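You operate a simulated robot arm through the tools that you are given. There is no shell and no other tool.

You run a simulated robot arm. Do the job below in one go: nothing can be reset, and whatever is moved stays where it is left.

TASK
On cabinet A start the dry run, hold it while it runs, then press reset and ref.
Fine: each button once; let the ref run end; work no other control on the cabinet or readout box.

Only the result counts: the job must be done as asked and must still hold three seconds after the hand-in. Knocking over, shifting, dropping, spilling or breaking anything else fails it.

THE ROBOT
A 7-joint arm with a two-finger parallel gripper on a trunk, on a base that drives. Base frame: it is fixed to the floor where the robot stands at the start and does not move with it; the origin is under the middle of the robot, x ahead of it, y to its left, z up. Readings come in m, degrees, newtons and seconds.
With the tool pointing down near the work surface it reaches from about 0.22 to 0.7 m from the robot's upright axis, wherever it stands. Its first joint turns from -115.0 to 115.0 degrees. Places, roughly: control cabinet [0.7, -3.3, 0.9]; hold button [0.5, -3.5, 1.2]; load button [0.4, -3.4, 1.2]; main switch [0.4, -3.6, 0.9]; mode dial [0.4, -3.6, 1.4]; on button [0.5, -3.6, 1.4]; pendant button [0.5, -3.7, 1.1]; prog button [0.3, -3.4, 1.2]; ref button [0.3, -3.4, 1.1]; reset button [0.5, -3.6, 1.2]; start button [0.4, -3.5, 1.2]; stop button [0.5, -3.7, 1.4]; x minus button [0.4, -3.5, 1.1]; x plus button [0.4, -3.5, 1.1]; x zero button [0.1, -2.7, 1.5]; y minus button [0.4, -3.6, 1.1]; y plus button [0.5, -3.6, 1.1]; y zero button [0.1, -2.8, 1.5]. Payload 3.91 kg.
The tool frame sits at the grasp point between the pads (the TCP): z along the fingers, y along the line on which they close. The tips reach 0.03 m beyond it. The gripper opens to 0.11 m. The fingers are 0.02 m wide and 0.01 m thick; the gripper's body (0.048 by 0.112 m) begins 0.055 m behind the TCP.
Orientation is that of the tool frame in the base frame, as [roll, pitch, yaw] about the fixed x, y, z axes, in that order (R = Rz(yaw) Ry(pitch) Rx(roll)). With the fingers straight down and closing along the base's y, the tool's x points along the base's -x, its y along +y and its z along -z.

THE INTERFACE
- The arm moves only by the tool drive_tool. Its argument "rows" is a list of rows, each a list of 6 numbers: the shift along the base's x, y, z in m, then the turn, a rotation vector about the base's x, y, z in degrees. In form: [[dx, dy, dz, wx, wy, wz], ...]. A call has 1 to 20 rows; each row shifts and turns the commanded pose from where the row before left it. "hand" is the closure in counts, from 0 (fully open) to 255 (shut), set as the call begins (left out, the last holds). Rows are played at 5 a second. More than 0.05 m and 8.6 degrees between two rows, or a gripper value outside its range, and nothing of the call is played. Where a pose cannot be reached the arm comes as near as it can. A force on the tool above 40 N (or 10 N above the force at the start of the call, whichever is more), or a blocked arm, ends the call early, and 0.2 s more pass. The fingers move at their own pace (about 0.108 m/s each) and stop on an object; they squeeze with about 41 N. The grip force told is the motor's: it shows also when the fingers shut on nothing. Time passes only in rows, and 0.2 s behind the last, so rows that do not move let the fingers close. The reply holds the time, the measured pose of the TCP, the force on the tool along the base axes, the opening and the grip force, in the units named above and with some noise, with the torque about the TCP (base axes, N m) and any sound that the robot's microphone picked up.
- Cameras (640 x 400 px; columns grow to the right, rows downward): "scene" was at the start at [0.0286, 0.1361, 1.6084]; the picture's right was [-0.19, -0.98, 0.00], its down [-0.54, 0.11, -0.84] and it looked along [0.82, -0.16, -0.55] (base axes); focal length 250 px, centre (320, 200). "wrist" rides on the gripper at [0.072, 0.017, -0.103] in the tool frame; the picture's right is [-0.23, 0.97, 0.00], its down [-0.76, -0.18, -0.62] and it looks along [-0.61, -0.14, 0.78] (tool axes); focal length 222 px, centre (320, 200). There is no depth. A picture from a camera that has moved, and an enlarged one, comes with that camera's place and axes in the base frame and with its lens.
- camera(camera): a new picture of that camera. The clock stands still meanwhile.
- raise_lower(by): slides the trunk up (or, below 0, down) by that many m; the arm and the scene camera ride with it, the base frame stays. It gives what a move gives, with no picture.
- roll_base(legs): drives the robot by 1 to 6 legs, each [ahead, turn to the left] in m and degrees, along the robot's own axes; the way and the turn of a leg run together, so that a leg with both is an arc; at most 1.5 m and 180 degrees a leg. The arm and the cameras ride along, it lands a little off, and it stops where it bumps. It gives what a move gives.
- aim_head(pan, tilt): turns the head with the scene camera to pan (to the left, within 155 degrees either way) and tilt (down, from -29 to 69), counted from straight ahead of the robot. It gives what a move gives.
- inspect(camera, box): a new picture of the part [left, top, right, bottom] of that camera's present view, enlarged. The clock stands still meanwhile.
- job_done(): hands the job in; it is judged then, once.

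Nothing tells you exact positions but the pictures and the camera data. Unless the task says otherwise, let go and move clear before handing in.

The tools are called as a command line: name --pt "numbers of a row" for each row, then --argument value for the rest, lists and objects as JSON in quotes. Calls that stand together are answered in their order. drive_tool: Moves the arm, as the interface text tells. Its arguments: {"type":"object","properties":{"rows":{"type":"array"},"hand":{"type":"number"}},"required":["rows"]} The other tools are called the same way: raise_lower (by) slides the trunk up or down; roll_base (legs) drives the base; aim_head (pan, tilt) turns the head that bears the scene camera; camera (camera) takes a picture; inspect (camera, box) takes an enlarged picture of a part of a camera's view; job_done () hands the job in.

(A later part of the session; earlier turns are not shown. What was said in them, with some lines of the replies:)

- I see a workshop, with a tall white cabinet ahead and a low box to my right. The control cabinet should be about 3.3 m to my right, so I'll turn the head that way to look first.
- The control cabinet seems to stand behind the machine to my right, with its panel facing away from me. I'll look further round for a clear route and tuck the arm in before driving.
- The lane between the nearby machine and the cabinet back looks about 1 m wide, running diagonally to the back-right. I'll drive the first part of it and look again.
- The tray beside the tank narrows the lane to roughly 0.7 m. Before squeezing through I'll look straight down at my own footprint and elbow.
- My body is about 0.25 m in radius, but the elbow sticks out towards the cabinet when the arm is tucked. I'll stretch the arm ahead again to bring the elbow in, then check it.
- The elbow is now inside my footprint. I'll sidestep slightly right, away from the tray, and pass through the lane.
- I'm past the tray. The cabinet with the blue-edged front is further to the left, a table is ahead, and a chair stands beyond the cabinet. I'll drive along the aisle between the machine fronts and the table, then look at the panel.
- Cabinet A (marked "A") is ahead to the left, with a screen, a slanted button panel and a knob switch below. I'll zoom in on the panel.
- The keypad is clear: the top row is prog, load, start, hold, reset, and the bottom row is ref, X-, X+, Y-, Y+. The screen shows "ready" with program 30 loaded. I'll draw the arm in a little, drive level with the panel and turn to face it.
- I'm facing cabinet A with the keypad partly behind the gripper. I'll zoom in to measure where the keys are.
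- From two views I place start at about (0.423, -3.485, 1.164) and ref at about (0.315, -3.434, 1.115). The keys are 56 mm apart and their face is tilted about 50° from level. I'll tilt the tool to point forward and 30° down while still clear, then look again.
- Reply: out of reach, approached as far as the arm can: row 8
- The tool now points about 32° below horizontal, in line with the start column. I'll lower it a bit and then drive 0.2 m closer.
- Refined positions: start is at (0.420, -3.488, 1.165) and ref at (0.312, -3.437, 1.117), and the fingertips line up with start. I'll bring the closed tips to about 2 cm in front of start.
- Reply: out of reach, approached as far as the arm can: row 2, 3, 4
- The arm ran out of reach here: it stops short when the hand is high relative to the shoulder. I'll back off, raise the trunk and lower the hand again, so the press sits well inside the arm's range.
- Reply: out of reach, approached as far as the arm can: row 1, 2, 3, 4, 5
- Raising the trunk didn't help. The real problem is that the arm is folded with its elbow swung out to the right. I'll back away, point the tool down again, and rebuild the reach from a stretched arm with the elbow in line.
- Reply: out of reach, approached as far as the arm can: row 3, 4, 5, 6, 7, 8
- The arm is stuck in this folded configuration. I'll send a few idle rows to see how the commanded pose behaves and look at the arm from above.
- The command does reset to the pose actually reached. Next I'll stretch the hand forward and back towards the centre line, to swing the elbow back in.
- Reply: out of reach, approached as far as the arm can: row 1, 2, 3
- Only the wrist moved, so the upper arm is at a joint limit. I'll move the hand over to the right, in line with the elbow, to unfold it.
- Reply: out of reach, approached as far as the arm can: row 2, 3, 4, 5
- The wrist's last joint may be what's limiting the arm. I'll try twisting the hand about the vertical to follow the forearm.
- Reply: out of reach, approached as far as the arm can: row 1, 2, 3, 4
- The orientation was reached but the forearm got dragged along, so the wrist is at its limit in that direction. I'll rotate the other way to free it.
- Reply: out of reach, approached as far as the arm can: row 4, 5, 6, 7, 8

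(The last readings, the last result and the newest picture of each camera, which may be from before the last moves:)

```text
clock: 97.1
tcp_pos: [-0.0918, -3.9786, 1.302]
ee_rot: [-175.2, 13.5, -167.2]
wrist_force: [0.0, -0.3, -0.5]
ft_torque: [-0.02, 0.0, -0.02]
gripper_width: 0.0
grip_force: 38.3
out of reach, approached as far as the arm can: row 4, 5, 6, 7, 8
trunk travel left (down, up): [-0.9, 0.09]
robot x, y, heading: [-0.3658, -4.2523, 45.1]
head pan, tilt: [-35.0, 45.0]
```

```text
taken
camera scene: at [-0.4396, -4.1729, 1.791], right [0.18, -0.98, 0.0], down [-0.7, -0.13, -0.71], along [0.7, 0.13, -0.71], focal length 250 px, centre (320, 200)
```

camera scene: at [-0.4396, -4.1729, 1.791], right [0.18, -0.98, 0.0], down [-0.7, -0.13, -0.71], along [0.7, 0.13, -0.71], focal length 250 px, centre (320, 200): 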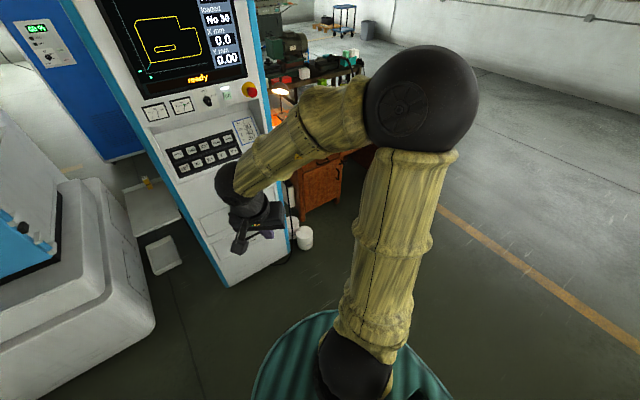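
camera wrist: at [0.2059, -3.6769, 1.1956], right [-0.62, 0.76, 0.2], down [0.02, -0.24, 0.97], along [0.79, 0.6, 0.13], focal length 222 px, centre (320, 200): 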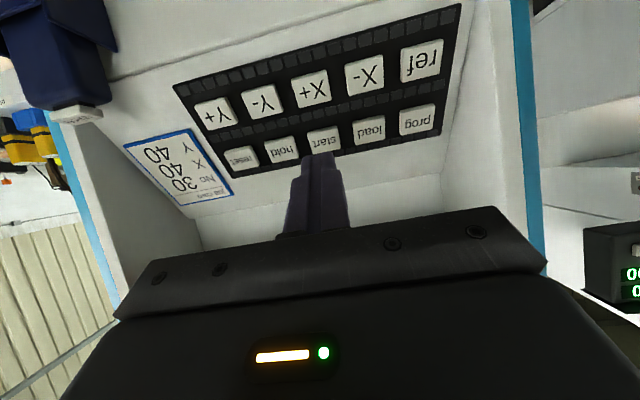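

The twist freed most of the position. From here I'll stretch forward and up to bring the elbow round.

drive_tool --pt "0.0 0.0 0.03 0 0 0" --pt "0.0 0.0 0.03 0 0 0" --pt "0.025 0.025 0.02 0 0 0" --pt "0.025 0.025 0.0 0 0 0" --pt "0.025 0.025 0.0 0 0 0" --pt "0.025 0.025 0.0 0 0 0" --pt "0 0 0 0 0 0"

camera --camera "scene"

```text
clock: 98.7
tcp_pos: [-0.0219, -3.9521, 1.4071]
ee_rot: [-175.1, 13.5, -167.0]
wrist_force: [0.5, 0.5, 0.1]
ft_torque: [0.0, 0.01, -0.03]
gripper_width: 0.0
grip_force: 37.5
out of reach, approached as far as the arm can: row 4, 5, 6
trunk travel left (down, up): [-0.9, 0.09]
robot x, y, heading: [-0.3697, -4.2526, 45.3]
head pan, tilt: [-35.0, 45.0]
```

```text
taken
camera scene: at [-0.4398, -4.1728, 1.791], right [0.18, -0.98, 0.0], down [-0.7, -0.13, -0.71], along [0.7, 0.13, -0.71], focal length 250 px, centre (320, 200)
```

scene: 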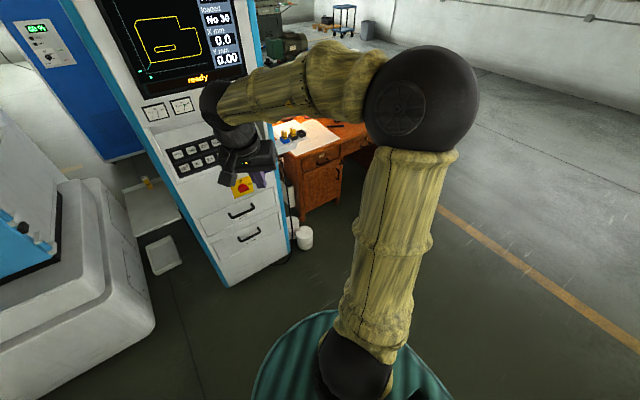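

The upper arm still won't move. As a test I'll rotate the whole arm about its upright axis, to see whether the first joint is free.

drive_tool --pt "-0.0332 0.0347 0 0 0 6" --pt "-0.0368 0.0311 0 0 0 6" --pt "-0.0397 0.0271 0 0 0 6" --pt "-0.0424 0.0227 0 0 0 6" --pt "0 0 0 0 0 0"

camera --camera "scene"

```text
clock: 99.9
tcp_pos: [-0.1487, -3.877, 1.4396]
ee_rot: [-175.3, 13.5, -143.1]
wrist_force: [0.5, 0.2, -0.1]
ft_torque: [0.02, 0.07, 0.03]
gripper_width: 0.0003
grip_force: 37.7
out of reach, approached as far as the arm can: row 1, 2, 3
trunk travel left (down, up): [-0.9, 0.09]
robot x, y, heading: [-0.3673, -4.2535, 45.2]
head pan, tilt: [-35.0, 45.0]
```

```text
taken
camera scene: at [-0.4365, -4.1743, 1.7912], right [0.18, -0.98, 0.0], down [-0.7, -0.12, -0.71], along [0.69, 0.13, -0.71], focal length 250 px, centre (320, 200)
```

scene: 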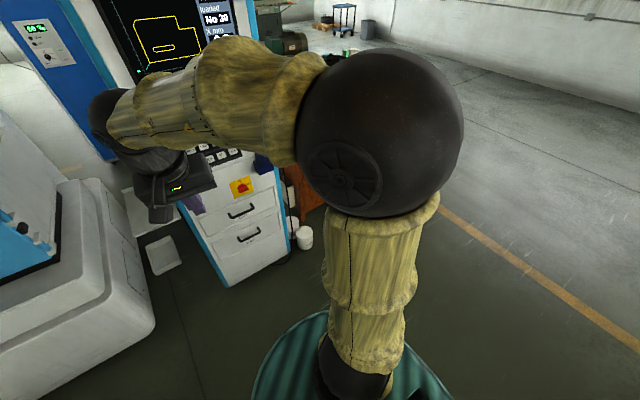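

The upper arm has moved now and the last row wasn't flagged. I'll let it settle and then keep stretching forward.

drive_tool --pt "0 0 0 0 0 0" --pt "0.025 0.025 0.0 0 0 0" --pt "0.025 0.025 0.0 0 0 0" --pt "0.025 0.025 0.0 0 0 0" --pt "0.025 0.025 0.0 0 0 0" --pt "0 0 0 0 0 0"

camera --camera "scene"

```text
clock: 101.5
tcp_pos: [-0.1962, -3.7101, 1.4364]
ee_rot: [-175.1, 13.4, -125.6]
wrist_force: [0.5, -0.2, -0.4]
ft_torque: [0.02, 0.06, 0.01]
gripper_width: 0.0
grip_force: 37.7
out of reach, approached as far as the arm can: row 2, 3
trunk travel left (down, up): [-0.9, 0.09]
robot x, y, heading: [-0.37, -4.255, 45.3]
head pan, tilt: [-35.0, 45.0]
stopped in row 6: the arm was blocked; the commanded pose is now the measured one
```

```text
taken
camera scene: at [-0.4371, -4.1727, 1.7911], right [0.18, -0.98, 0.0], down [-0.7, -0.13, -0.71], along [0.69, 0.13, -0.71], focal length 250 px, centre (320, 200)
```

scene: 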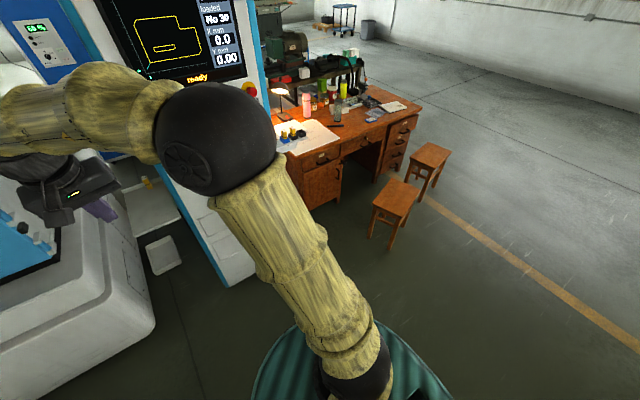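

The elbow has swung round to the front, which is what I wanted. Now I'll bring the hand back to the centre line ahead of me.

drive_tool --pt "0.031 -0.015 -0.004 0 0 -1.1" --pt "0.031 -0.015 -0.004 0 0 -1.1" --pt "0.031 -0.015 -0.004 0 0 -1.1" --pt "0.031 -0.015 -0.004 0 0 -1.1" --pt "0.031 -0.015 -0.004 0 0 -1.1" --pt "0.031 -0.015 -0.004 0 0 -1.1" --pt "0.031 -0.015 -0.004 0 0 -1.1" --pt "0.031 -0.015 -0.004 0 0 -1.1" --pt "0 0 0 0 0 0"

camera --camera "scene"

```text
clock: 103.5
tcp_pos: [0.0475, -3.8298, 1.4074]
ee_rot: [-174.9, 13.4, -134.2]
wrist_force: [-0.3, 0.1, 0.6]
ft_torque: [0.03, 0.0, 0.01]
gripper_width: 0.0002
grip_force: 38.1
trunk travel left (down, up): [-0.9, 0.09]
robot x, y, heading: [-0.3681, -4.2489, 45.0]
head pan, tilt: [-35.0, 45.0]
```

```text
taken
camera scene: at [-0.441, -4.1722, 1.7909], right [0.18, -0.98, 0.0], down [-0.7, -0.13, -0.71], along [0.7, 0.13, -0.71], focal length 250 px, centre (320, 200)
```

scene: 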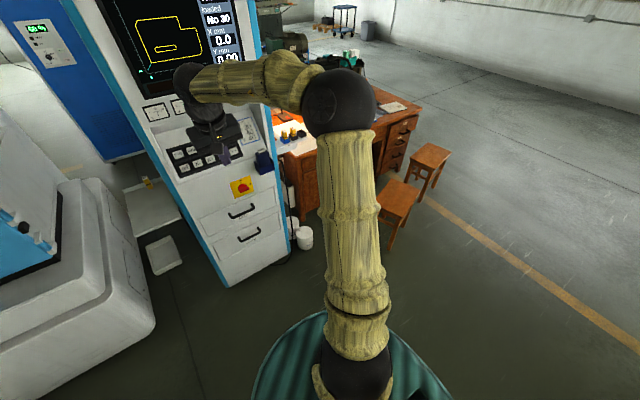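

The arm moves freely again. I'll lower the trunk to its original height and twist the hand 40° clockwise, away from the wrist limit; the roll doesn't matter for pressing keys.

raise_lower --by -0.2

drive_tool --pt "0 0 0.01 0 0 -8" --pt "0 0 0.01 0 0 -8" --pt "0 0 0.01 0 0 -8" --pt "0 0 0.01 0 0 -8" --pt "0 0 0.01 0 0 -8" --pt "0 0 0 0 0 0"

camera --camera "scene"

```text
clock: 105.7
tcp_pos: [0.0488, -3.8315, 1.2069]
ee_rot: [-175.0, 13.5, -134.2]
wrist_force: [-0.1, 1.0, -0.1]
ft_torque: [-0.04, -0.03, 0.02]
gripper_width: 0.0001
grip_force: 37.7
trunk travel left (down, up): [-0.7, 0.29]
robot x, y, heading: [-0.3671, -4.2502, 45.2]
head pan, tilt: [-35.0, 45.0]
```

```text
clock: 107.1
tcp_pos: [0.0486, -3.8314, 1.2563]
ee_rot: [-174.9, 13.5, -174.4]
wrist_force: [-0.4, -0.5, -0.6]
ft_torque: [0.0, -0.01, -0.03]
gripper_width: 0.0001
grip_force: 37.3
trunk travel left (down, up): [-0.7, 0.29]
robot x, y, heading: [-0.3708, -4.2526, 45.2]
head pan, tilt: [-35.0, 45.0]
```

```text
taken
camera scene: at [-0.4396, -4.1729, 1.591], right [0.18, -0.98, 0.0], down [-0.7, -0.13, -0.71], along [0.7, 0.13, -0.71], focal length 250 px, centre (320, 200)
```

scene: 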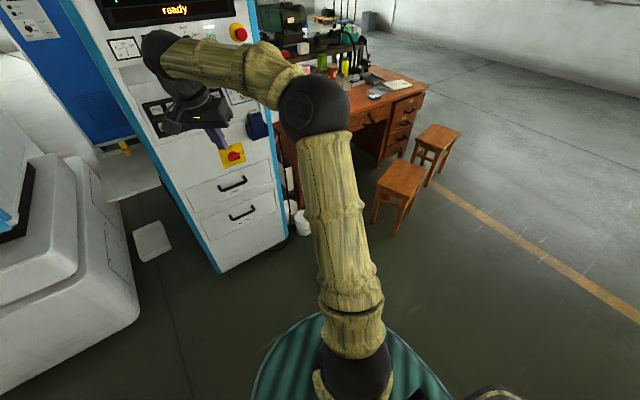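

That rotation was reached exactly. Now I'll tilt the tool to forward and 30° down in small steps, moving the hand forward at the same time so the wrist stays about where it is.

drive_tool --pt "0.0101 0.0101 0 5.99 -4.49 1.79" --pt "0.0101 0.0101 0 5.99 -4.49 1.79" --pt "0.0101 0.0101 0 5.99 -4.49 1.79" --pt "0.0101 0.0101 0 5.99 -4.49 1.79" --pt "0.0101 0.0101 0 5.99 -4.49 1.79" --pt "0.0101 0.0101 0 5.99 -4.49 1.79" --pt "0.0101 0.0101 0 5.99 -4.49 1.79" --pt "0 0 0 0 0 0"

camera --camera "scene"

camera --camera "wrist"

```text
clock: 108.9
tcp_pos: [0.1204, -3.7593, 1.2578]
ee_rot: [136.4, 46.6, 172.8]
wrist_force: [-0.4, 0.2, 1.2]
ft_torque: [0.02, 0.01, 0.0]
gripper_width: 0.0
grip_force: 37.3
trunk travel left (down, up): [-0.7, 0.29]
robot x, y, heading: [-0.3679, -4.2567, 45.3]
head pan, tilt: [-35.0, 45.0]
```

```text
taken
camera scene: at [-0.4395, -4.173, 1.591], right [0.18, -0.98, 0.0], down [-0.7, -0.13, -0.71], along [0.7, 0.13, -0.71], focal length 250 px, centre (320, 200)
```

scene: 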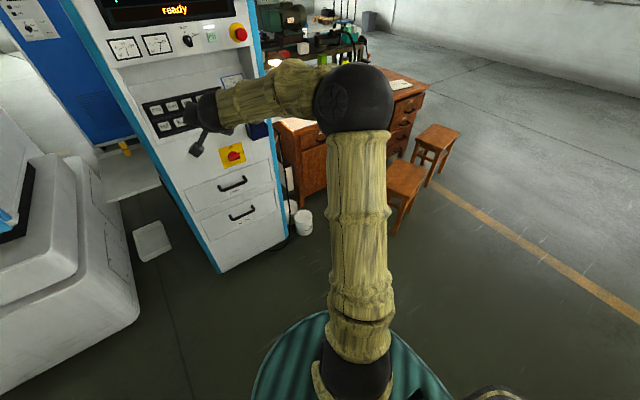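

```text
taken
camera wrist: at [0.0015, -3.8054, 1.2643], right [-0.24, 0.74, 0.63], down [0.21, -0.59, 0.78], along [0.95, 0.32, -0.02], focal length 222 px, centre (320, 200)
```

wrist: 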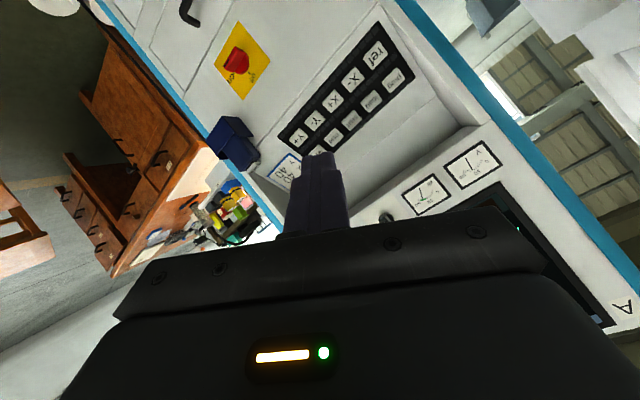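

The pose was reached with no limit warnings. While still clear of the panel, I'll rehearse the whole range I need (down, forward, right, left) so no limit shows up during the presses.

drive_tool --pt "0 0 -0.04 0 0 0" --pt "0 0 -0.04 0 0 0" --pt "0.028 0.028 0 0 0 0" --pt "0.03 -0.03 0 0 0 0" --pt "0.03 -0.03 0 0 0 0" --pt "0.03 -0.03 0 0 0 0" --pt "-0.03 0.03 0 0 0 0" --pt "-0.03 0.03 0 0 0 0" --pt "-0.03 0.03 0 0 0 0" --pt "-0.03 0.03 -0.02 0 0 0" --pt "-0.03 0.03 -0.02 0 0 0" --pt "-0.03 0.03 0 0 0 0" --pt "0 0 0 0 0 0"

camera --camera "scene"

```text
clock: 111.7
tcp_pos: [0.0592, -3.6414, 1.1373]
ee_rot: [136.4, 46.5, 172.5]
wrist_force: [0.2, 0.6, -0.8]
ft_torque: [0.04, 0.0, 0.01]
gripper_width: 0.0
grip_force: 37.4
trunk travel left (down, up): [-0.7, 0.29]
robot x, y, heading: [-0.3716, -4.2532, 45.3]
head pan, tilt: [-35.0, 45.0]
```

```text
taken
camera scene: at [-0.4391, -4.1731, 1.591], right [0.18, -0.98, 0.0], down [-0.7, -0.13, -0.71], along [0.7, 0.13, -0.71], focal length 250 px, centre (320, 200)
```

scene: 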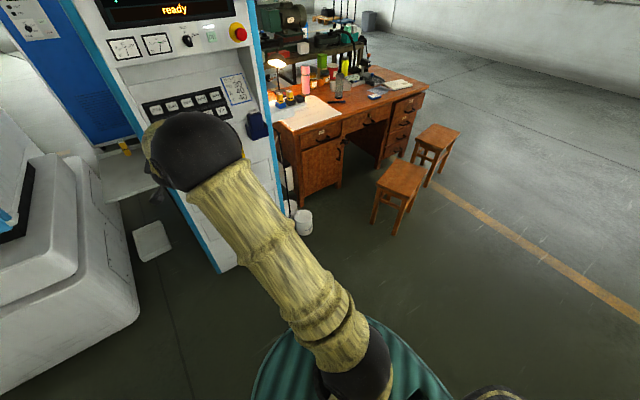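

All the positions I need are within reach. I'll draw the hand back to the start column and then drive 0.355 m in, to working distance.

drive_tool --pt "0.004 -0.0374 0.0166 0 0 0" --pt "0.004 -0.0374 0.0166 0 0 0" --pt "0.004 -0.0374 0.0166 0 0 0" --pt "0.004 -0.0374 0.0166 0 0 0" --pt "0.004 -0.0374 0.0166 0 0 0" --pt "0 0 0 0 0 0"

aim_head --pan 0 --tilt 30

camera --camera "scene"

```text
clock: 113.1
tcp_pos: [0.0779, -3.8276, 1.2204]
ee_rot: [136.6, 46.5, 172.7]
wrist_force: [-0.2, 0.4, -0.6]
ft_torque: [0.0, 0.02, -0.01]
gripper_width: 0.0
grip_force: 38.1
trunk travel left (down, up): [-0.7, 0.29]
robot x, y, heading: [-0.3712, -4.2503, 45.4]
head pan, tilt: [-35.0, 45.0]
```

```text
clock: 114.1
tcp_pos: [0.0785, -3.8275, 1.2204]
ee_rot: [136.4, 46.6, 172.7]
wrist_force: [0.4, -1.1, -0.2]
ft_torque: [0.03, 0.04, 0.01]
gripper_width: 0.0001
grip_force: 38.4
trunk travel left (down, up): [-0.7, 0.29]
robot x, y, heading: [-0.3743, -4.2527, 45.1]
head pan, tilt: [0.0, 30.0]
```

```text
taken
camera scene: at [-0.4559, -4.1231, 1.6136], right [0.71, -0.7, 0.0], down [-0.35, -0.36, -0.87], along [0.61, 0.61, -0.5], focal length 250 px, centre (320, 200)
```

scene: 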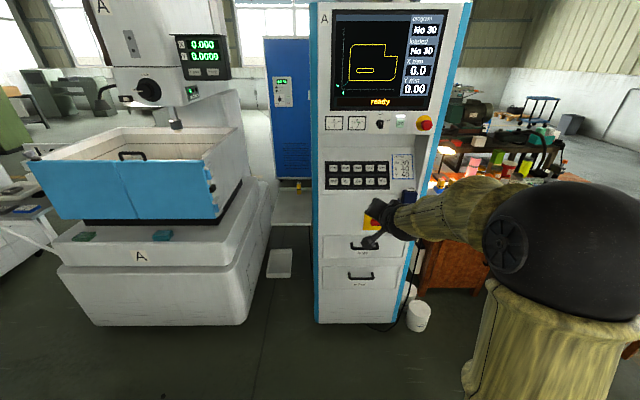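

The arm is tucked clear of the panel. Driving in.

roll_base --legs '[[0.35, 0]]'

camera --camera "scene"

inspect --camera "scene" --box '[310, 140, 470, 240]'

inspect --camera "wrist" --box '[160, 0, 480, 200]'

```text
clock: 116.7
tcp_pos: [0.3271, -3.579, 1.221]
ee_rot: [136.4, 46.5, 172.7]
wrist_force: [-0.1, 0.0, -0.3]
ft_torque: [0.03, 0.02, 0.0]
gripper_width: 0.0001
grip_force: 38.3
trunk travel left (down, up): [-0.7, 0.29]
robot x, y, heading: [-0.1224, -4.0008, 45.0]
head pan, tilt: [0.0, 30.0]
```

```text
taken
camera scene: at [-0.2081, -3.8733, 1.6136], right [0.71, -0.7, 0.0], down [-0.35, -0.36, -0.87], along [0.61, 0.61, -0.5], focal length 250 px, centre (320, 200)
```

scene: 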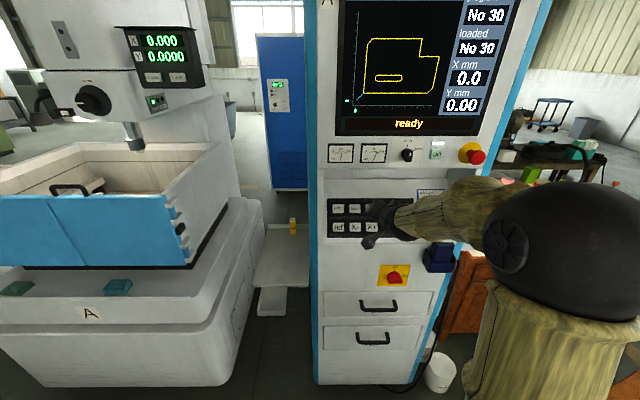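

```text
4.00 times, centred on (390, 190) of scene
camera zoom: at [-0.2081, -3.8733, 1.6136], right [0.71, -0.7, 0.0], down [-0.35, -0.36, -0.87], along [0.61, 0.61, -0.5], focal length 1001 px, centre (40, 240)
```

zoom: 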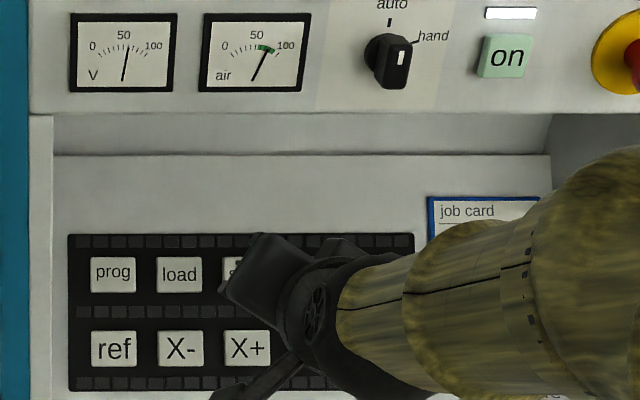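

```text
2.00 times, centred on (320, 100) of wrist
camera zoom: at [0.2089, -3.624, 1.2279], right [-0.24, 0.74, 0.63], down [0.21, -0.59, 0.78], along [0.95, 0.32, -0.02], focal length 444 px, centre (320, 400)
```

zoom: 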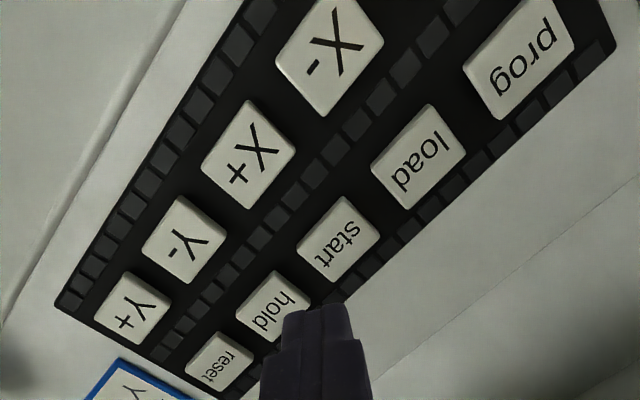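

The wrist view puts start within a millimetre or two of my estimate. I'll move the tips to about 15 mm in front of it.

drive_tool --pt "0.0218 0.0211 -0.0112 0 0 0" --pt "0.0218 0.0211 -0.0112 0 0 0" --pt "0.0218 0.0211 -0.0112 0 0 0" --pt "0 0 0 0 0 0"

inspect --camera "wrist" --box '[200, 40, 440, 190]'

inspect --camera "scene" --box '[310, 140, 470, 240]'

```text
clock: 117.7
tcp_pos: [0.3918, -3.5159, 1.1885]
ee_rot: [136.3, 46.7, 172.6]
wrist_force: [1.2, 0.8, -0.1]
ft_torque: [-0.01, -0.03, 0.01]
gripper_width: 0.0
grip_force: 37.4
trunk travel left (down, up): [-0.7, 0.29]
robot x, y, heading: [-0.122, -4.0049, 45.5]
head pan, tilt: [0.0, 30.0]
```

```text
2.67 times, centred on (320, 115) of wrist
camera zoom: at [0.2734, -3.5612, 1.1961], right [-0.24, 0.74, 0.63], down [0.21, -0.59, 0.78], along [0.95, 0.32, -0.02], focal length 592 px, centre (320, 427)
```

zoom: 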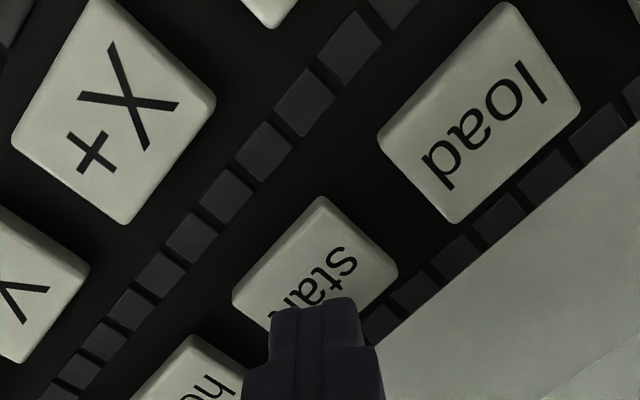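

```text
4.00 times, centred on (390, 190) of scene
camera zoom: at [-0.209, -3.8743, 1.6136], right [0.71, -0.7, 0.0], down [-0.35, -0.35, -0.87], along [0.61, 0.61, -0.5], focal length 1001 px, centre (40, 240)
```

zoom: 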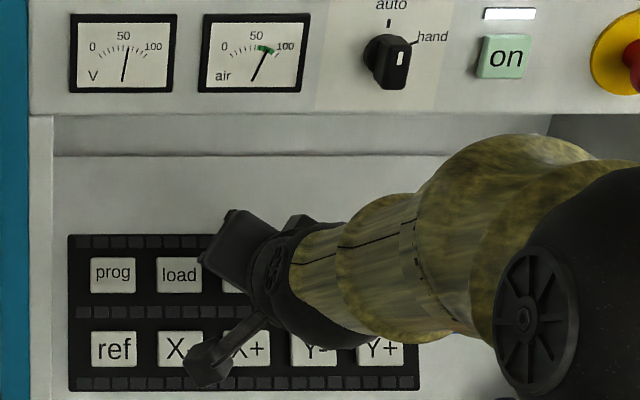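

The tips sit squarely in front of start. I'll press slowly along the tool axis and watch force and sound.

drive_tool --pt "0.0024 0.0025 -0.002 0 0 0" --pt "0.0024 0.0025 -0.002 0 0 0" --pt "0.0018 0.0018 -0.0015 0 0 0" --pt "0.0018 0.0018 -0.0015 0 0 0" --pt "0.0018 0.0018 -0.0015 0 0 0"

```text
clock: 118.9
tcp_pos: [0.402, -3.5058, 1.179]
ee_rot: [136.5, 46.6, 172.6]
wrist_force: [-0.7, 0.3, -0.3]
ft_torque: [0.04, 0.03, 0.01]
gripper_width: 0.0
grip_force: 38.1
trunk travel left (down, up): [-0.7, 0.29]
robot x, y, heading: [-0.1237, -4.0035, 45.5]
head pan, tilt: [0.0, 30.0]
heard: click
```

I heard a click. The clock stands still for pictures, so I'll check the screen now.

inspect --camera "scene" --box '[310, 0, 550, 150]'

inspect --camera "wrist" --box '[200, 40, 440, 190]'

```text
2.67 times, centred on (430, 75) of scene
camera zoom: at [-0.2087, -3.8739, 1.6136], right [0.71, -0.7, 0.0], down [-0.35, -0.35, -0.87], along [0.61, 0.61, -0.5], focal length 667 px, centre (27, 533)
```

zoom: 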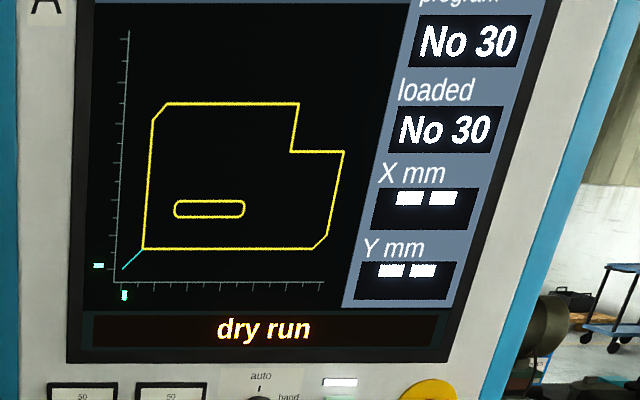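

```text
2.67 times, centred on (320, 115) of wrist
camera zoom: at [0.2839, -3.5507, 1.1865], right [-0.24, 0.74, 0.63], down [0.21, -0.59, 0.78], along [0.95, 0.32, -0.02], focal length 592 px, centre (320, 427)
```

zoom: 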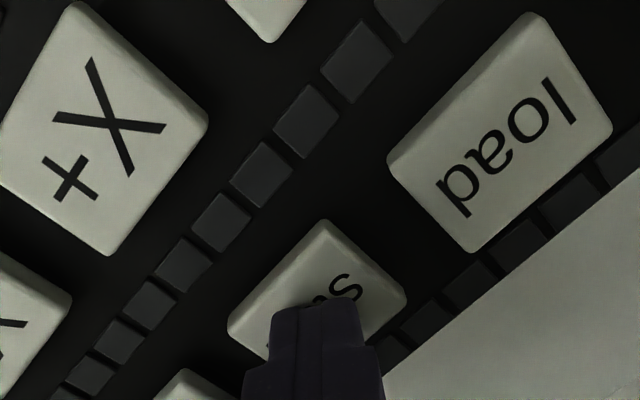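

The screen says "dry run". I'll back off, step one key to the right and press hold straight away.

drive_tool --pt "-0.012 -0.012 0.01 0 0 0" --pt "0.0198 -0.0198 0 0 0 0" --pt "0.0198 -0.0198 0 0 0 0" --pt "0.006 0.006 -0.005 0 0 0" --pt "0.0045 0.0045 -0.0037 0 0 0" --pt "0.0018 0.0018 -0.0015 0 0 0"

inspect --camera "scene" --box '[310, 0, 550, 150]'

inspect --camera "wrist" --box '[200, 40, 440, 190]'

```text
clock: 120.3
tcp_pos: [0.4436, -3.5448, 1.1786]
ee_rot: [136.4, 46.6, 172.6]
wrist_force: [-0.3, -0.6, 0.5]
ft_torque: [-0.04, 0.04, -0.02]
gripper_width: 0.0
grip_force: 37.6
trunk travel left (down, up): [-0.7, 0.29]
robot x, y, heading: [-0.125, -4.0075, 45.0]
head pan, tilt: [0.0, 30.0]
heard: click
```

```text
2.67 times, centred on (430, 75) of scene
camera zoom: at [-0.2086, -3.8741, 1.6136], right [0.71, -0.7, 0.0], down [-0.35, -0.35, -0.87], along [0.61, 0.61, -0.5], focal length 667 px, centre (27, 533)
```

zoom: 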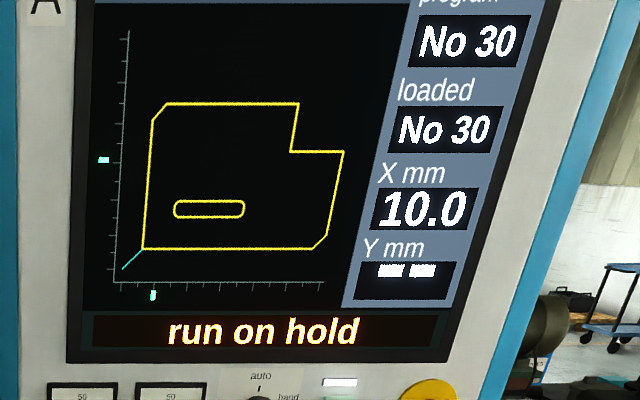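

```text
2.67 times, centred on (320, 115) of wrist
camera zoom: at [0.3251, -3.591, 1.1856], right [-0.24, 0.74, 0.63], down [0.21, -0.59, 0.78], along [0.95, 0.32, -0.02], focal length 592 px, centre (320, 427)
```

zoom: 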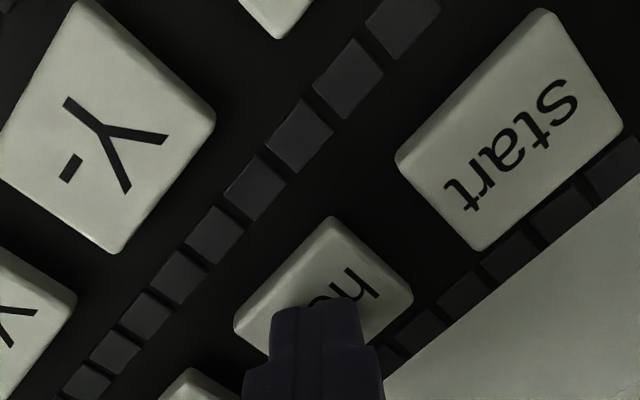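

The screen reads "run on hold". Before going one key further right to reset, I'll check the clearance between the forearm and the stop and on buttons.

drive_tool --pt "-0.012 -0.012 0.01 0 0 0" --pt "-0.006 -0.006 0.004 0 0 0"

camera --camera "scene"

```text
clock: 120.9
tcp_pos: [0.4256, -3.5633, 1.1923]
ee_rot: [136.3, 46.6, 172.7]
wrist_force: [0.2, 0.3, -0.5]
ft_torque: [0.01, 0.0, -0.03]
gripper_width: 0.0
grip_force: 37.8
trunk travel left (down, up): [-0.7, 0.29]
robot x, y, heading: [-0.1216, -4.0024, 45.6]
head pan, tilt: [0.0, 30.0]
```

```text
taken
camera scene: at [-0.2086, -3.8737, 1.6136], right [0.71, -0.7, 0.0], down [-0.35, -0.36, -0.87], along [0.61, 0.61, -0.5], focal length 250 px, centre (320, 200)
```

scene: 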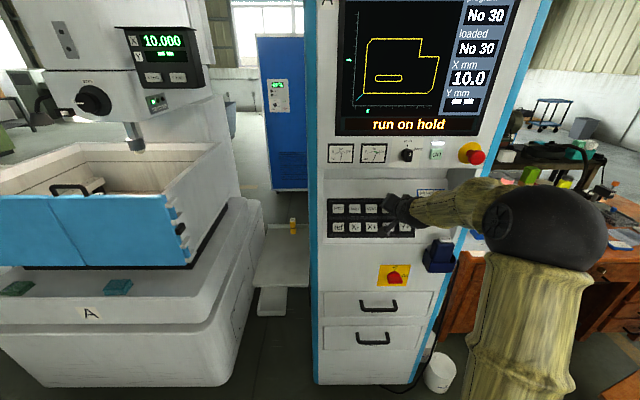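

There is plenty of clearance. Next is reset.

drive_tool --pt "0.0198 -0.0198 0 0 0 0" --pt "0.0198 -0.0198 0 0 0 0" --pt "0.006 0.006 -0.004 0 0 0" --pt "0.006 0.006 -0.005 0 0 0" --pt "0.0042 0.0042 -0.0035 0 0 0" --pt "0.0018 0.0018 -0.0015 0 0 0"

inspect --camera "scene" --box '[310, 0, 550, 150]'

inspect --camera "wrist" --box '[200, 40, 440, 190]'

```text
clock: 122.3
tcp_pos: [0.4826, -3.5844, 1.1786]
ee_rot: [136.6, 46.6, 172.8]
wrist_force: [-0.3, -0.5, 0.4]
ft_torque: [0.0, 0.02, 0.02]
gripper_width: 0.0
grip_force: 38.0
trunk travel left (down, up): [-0.7, 0.29]
robot x, y, heading: [-0.1208, -4.0004, 45.1]
head pan, tilt: [0.0, 30.0]
heard: click
```

```text
2.67 times, centred on (430, 75) of scene
camera zoom: at [-0.2087, -3.8739, 1.6136], right [0.71, -0.7, 0.0], down [-0.35, -0.35, -0.87], along [0.61, 0.61, -0.5], focal length 667 px, centre (27, 533)
```

zoom: 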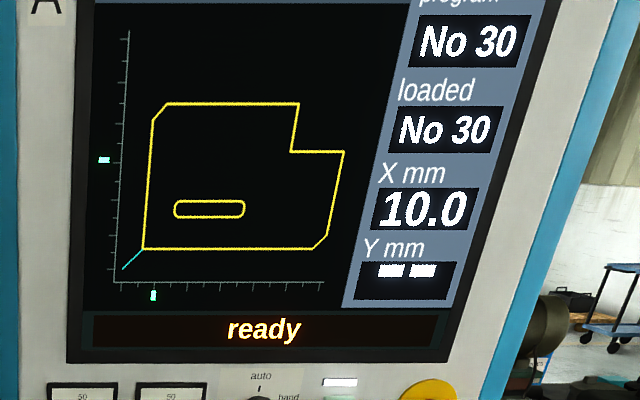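

```text
2.67 times, centred on (320, 115) of wrist
camera zoom: at [0.3636, -3.6298, 1.1856], right [-0.24, 0.74, 0.63], down [0.21, -0.59, 0.78], along [0.95, 0.32, -0.02], focal length 592 px, centre (320, 427)
```

zoom: 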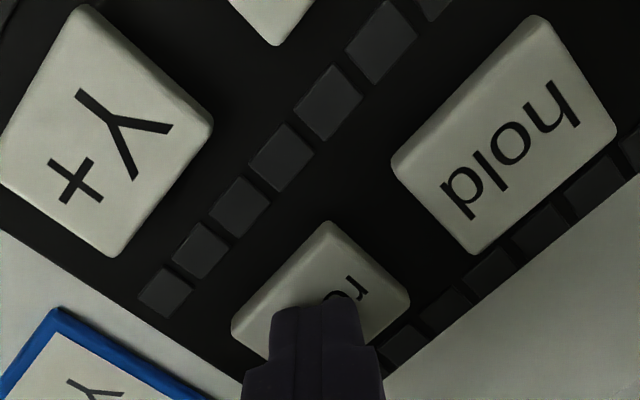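

The screen shows "ready" after the reset. I'll back off and cross to ref at the lower left, stopping about 3 cm in front of it to check alignment.

drive_tool --pt "-0.012 -0.012 0.008 0 0 0" --pt "-0.023 -0.023 -0.003 0 0 0" --pt "-0.0287 0.0244 -0.0063 0 0 0" --pt "-0.0287 0.0244 -0.0063 0 0 0" --pt "-0.0287 0.0244 -0.0063 0 0 0" --pt "-0.0287 0.0244 -0.0063 0 0 0" --pt "-0.0287 0.0244 -0.0063 0 0 0" --pt "-0.0287 0.0244 -0.0063 0 0 0" --pt "0 0 0 0 0 0"

camera --camera "scene"

inspect --camera "wrist" --box '[200, 40, 440, 190]'

```text
clock: 124.3
tcp_pos: [0.2765, -3.4727, 1.1443]
ee_rot: [136.5, 46.5, 172.5]
wrist_force: [0.7, -1.0, -0.6]
ft_torque: [0.0, 0.02, -0.01]
gripper_width: 0.0002
grip_force: 37.5
trunk travel left (down, up): [-0.7, 0.29]
robot x, y, heading: [-0.1258, -4.0047, 45.3]
head pan, tilt: [0.0, 30.0]
```

```text
taken
camera scene: at [-0.2083, -3.8741, 1.6136], right [0.71, -0.7, 0.0], down [-0.35, -0.35, -0.87], along [0.61, 0.61, -0.5], focal length 250 px, centre (320, 200)
```

scene: 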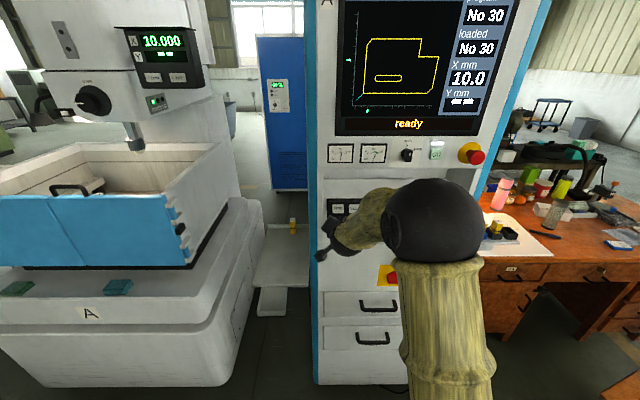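

```text
2.67 times, centred on (320, 115) of wrist
camera zoom: at [0.1574, -3.518, 1.1518], right [-0.24, 0.74, 0.63], down [0.21, -0.59, 0.78], along [0.95, 0.32, -0.02], focal length 592 px, centre (320, 427)
```

zoom: 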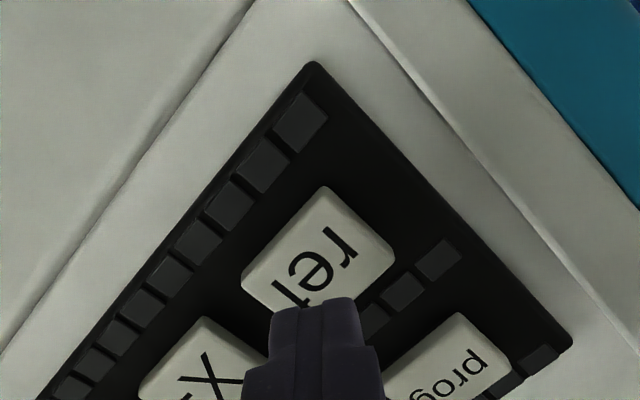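

The tips are lined up with ref. Pressing it slowly.

drive_tool --pt "0.007 0.007 -0.0055 0 0 0" --pt "0.0045 0.0045 -0.0037 0 0 0" --pt "0.0024 0.0025 -0.002 0 0 0" --pt "0.0018 0.0018 -0.0015 0 0 0" --pt "0.0018 0.0018 -0.0015 0 0 0"

inspect --camera "scene" --box '[310, 0, 550, 150]'

inspect --camera "wrist" --box '[200, 40, 440, 190]'

```text
clock: 125.5
tcp_pos: [0.2924, -3.4557, 1.1303]
ee_rot: [136.5, 46.6, 172.7]
wrist_force: [-0.3, 0.2, -0.3]
ft_torque: [0.01, 0.04, -0.02]
gripper_width: 0.0
grip_force: 37.7
trunk travel left (down, up): [-0.7, 0.29]
robot x, y, heading: [-0.126, -4.0064, 45.3]
head pan, tilt: [0.0, 30.0]
```

```text
2.67 times, centred on (430, 75) of scene
camera zoom: at [-0.2086, -3.8737, 1.6136], right [0.71, -0.7, 0.0], down [-0.35, -0.36, -0.87], along [0.61, 0.61, -0.5], focal length 667 px, centre (27, 533)
```

zoom: 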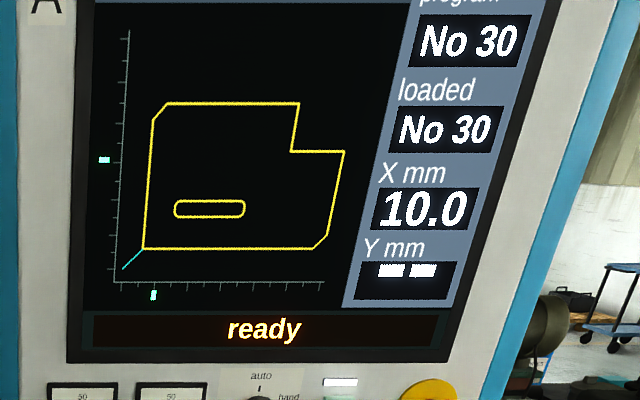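

```text
2.67 times, centred on (320, 115) of wrist
camera zoom: at [0.1739, -3.5005, 1.1387], right [-0.24, 0.74, 0.63], down [0.21, -0.59, 0.78], along [0.95, 0.32, -0.02], focal length 592 px, centre (320, 427)
```

zoom: 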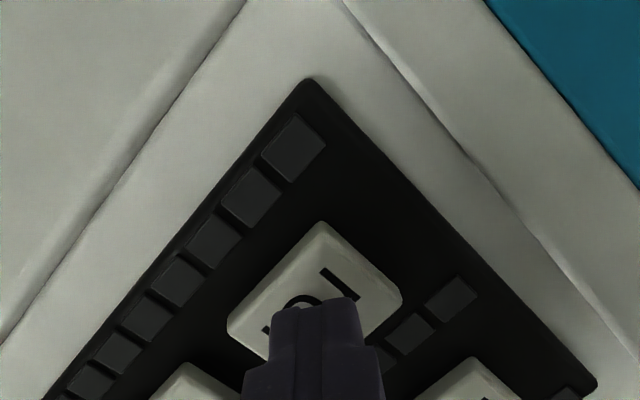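

There's been no click yet, but the tip is very close to the key. I'll advance a couple of millimetres at a time.

drive_tool --pt "0.0012 0.0012 -0.001 0 0 0" --pt "0.0012 0.0012 -0.001 0 0 0"

```text
clock: 126.1
tcp_pos: [0.2944, -3.4527, 1.1298]
ee_rot: [136.5, 46.6, 172.8]
wrist_force: [-0.9, -0.9, 0.6]
ft_torque: [-0.03, -0.01, 0.04]
gripper_width: 0.0002
grip_force: 37.8
trunk travel left (down, up): [-0.7, 0.29]
robot x, y, heading: [-0.1224, -4.0028, 45.4]
head pan, tilt: [0.0, 30.0]
```

drive_tool --pt "0.0012 0.0012 -0.001 0 0 0" --pt "0.0012 0.0012 -0.001 0 0 0"

inspect --camera "scene" --box '[310, 0, 550, 150]'

inspect --camera "wrist" --box '[200, 40, 440, 190]'

```text
clock: 126.7
tcp_pos: [0.2963, -3.4503, 1.1277]
ee_rot: [136.4, 46.5, 172.6]
wrist_force: [-1.4, -1.7, -0.7]
ft_torque: [-0.07, 0.06, 0.01]
gripper_width: 0.0003
grip_force: 37.6
trunk travel left (down, up): [-0.7, 0.29]
robot x, y, heading: [-0.1243, -4.0022, 45.2]
head pan, tilt: [0.0, 30.0]
heard: click
```

```text
2.67 times, centred on (430, 75) of scene
camera zoom: at [-0.2089, -3.874, 1.6136], right [0.71, -0.7, 0.0], down [-0.35, -0.35, -0.87], along [0.61, 0.61, -0.5], focal length 667 px, centre (27, 533)
```

zoom: 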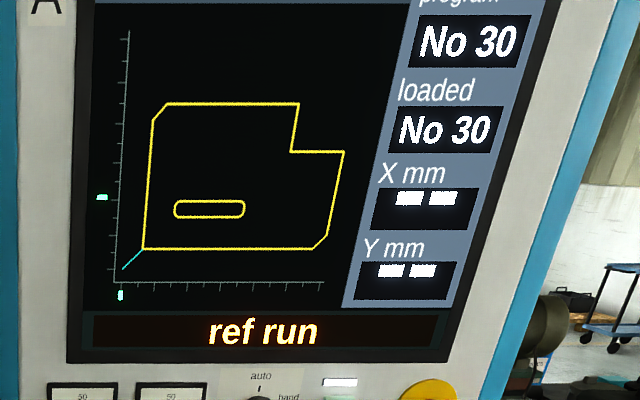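

```text
2.67 times, centred on (320, 115) of wrist
camera zoom: at [0.1785, -3.4961, 1.1353], right [-0.24, 0.74, 0.63], down [0.21, -0.59, 0.78], along [0.95, 0.32, -0.02], focal length 592 px, centre (320, 427)
```

zoom: 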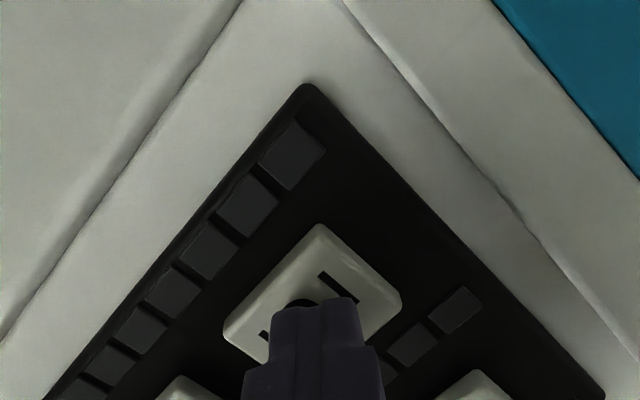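

The screen says "ref run". I'll withdraw the hand well clear of the panel and let the run finish.

drive_tool --pt "-0.012 -0.012 0.01 0 0 0" --pt "-0.02 -0.02 0.01 0 0 0" --pt "-0.025 -0.025 0 0 0 0" --pt "-0.025 -0.025 0 0 0 0" --pt "0 0 0 0 0 0" --pt "0 0 0 0 0 0" --pt "0 0 0 0 0 0" --pt "0 0 0 0 0 0" --pt "0 0 0 0 0 0" --pt "0 0 0 0 0 0" --pt "0 0 0 0 0 0" --pt "0 0 0 0 0 0" --pt "0 0 0 0 0 0" --pt "0 0 0 0 0 0" --pt "0 0 0 0 0 0" --pt "0 0 0 0 0 0"

camera --camera "scene"

inspect --camera "scene" --box '[310, 0, 550, 150]'

```text
clock: 130.1
tcp_pos: [0.2164, -3.5324, 1.1471]
ee_rot: [136.4, 46.6, 172.5]
wrist_force: [0.0, -0.7, 0.3]
ft_torque: [-0.01, 0.03, 0.0]
gripper_width: 0.0
grip_force: 37.0
trunk travel left (down, up): [-0.7, 0.29]
robot x, y, heading: [-0.124, -4.0023, 45.3]
head pan, tilt: [0.0, 30.0]
```

```text
taken
camera scene: at [-0.2086, -3.8738, 1.6136], right [0.71, -0.7, 0.0], down [-0.35, -0.35, -0.87], along [0.61, 0.61, -0.5], focal length 250 px, centre (320, 200)
```

scene: 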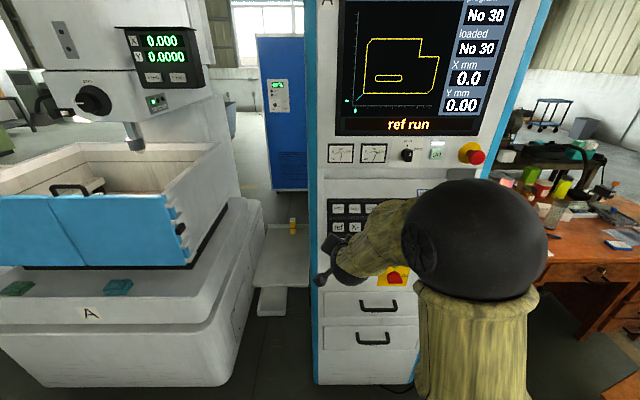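

```text
2.67 times, centred on (430, 75) of scene
camera zoom: at [-0.2086, -3.8738, 1.6136], right [0.71, -0.7, 0.0], down [-0.35, -0.35, -0.87], along [0.61, 0.61, -0.5], focal length 667 px, centre (27, 533)
```

zoom: 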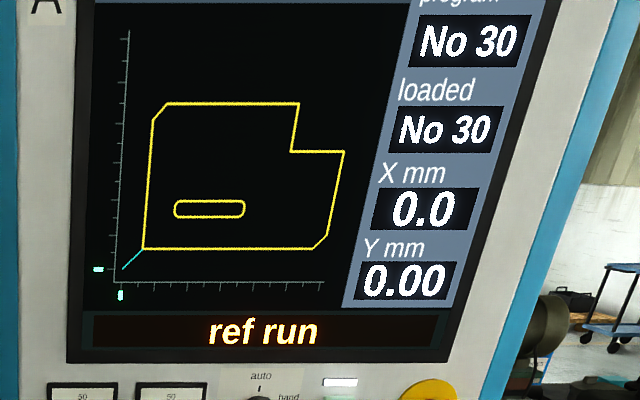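

Both axes read zero, but the screen still says "ref run". I'll keep waiting.

drive_tool --pt "0 0 0 0 0 0" --pt "0 0 0 0 0 0" --pt "0 0 0 0 0 0" --pt "0 0 0 0 0 0" --pt "0 0 0 0 0 0" --pt "0 0 0 0 0 0" --pt "0 0 0 0 0 0" --pt "0 0 0 0 0 0" --pt "0 0 0 0 0 0" --pt "0 0 0 0 0 0" --pt "0 0 0 0 0 0" --pt "0 0 0 0 0 0" --pt "0 0 0 0 0 0" --pt "0 0 0 0 0 0" --pt "0 0 0 0 0 0"

inspect --camera "scene" --box '[310, 0, 550, 150]'

```text
clock: 133.3
tcp_pos: [0.2159, -3.5315, 1.1469]
ee_rot: [136.4, 46.6, 172.6]
wrist_force: [-0.4, -0.4, 0.0]
ft_torque: [-0.01, 0.0, -0.03]
gripper_width: 0.0
grip_force: 37.2
trunk travel left (down, up): [-0.7, 0.29]
robot x, y, heading: [-0.1216, -4.002, 45.0]
head pan, tilt: [0.0, 30.0]
```

```text
2.67 times, centred on (430, 75) of scene
camera zoom: at [-0.2086, -3.8738, 1.6136], right [0.71, -0.7, 0.0], down [-0.35, -0.35, -0.87], along [0.61, 0.61, -0.5], focal length 667 px, centre (27, 533)
```

zoom: 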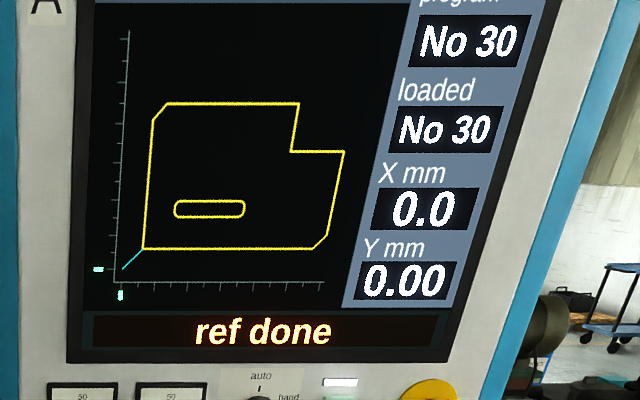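

The screen reads "ref done" with X and Y at zero. Start, hold, reset and ref were each pressed once, and the hand is clear of the panel, so I'm handing in.

job_done

```text
The job is handed in.
```

On cabinet A, I started the dry run, put it on hold while it was running, then pressed reset and ref. The ref run finished: the screen showed "ref done" with X and Y at zero.

- **Buttons:** I pressed start, hold, reset and ref once each. Each press gave one click, and the screen changed to match. I worked no other control on the cabinet or the readout box.
- **Surroundings:** I saw nothing knocked over or shifted on the way. Before any button was pressed, the arm got stuck in a folded position and reported being blocked once. It was well away from the cabinet and other equipment then, so I took that to be a joint limit rather than a bump.
- **At hand-in:** The hand was about 12 cm back from the keypad.
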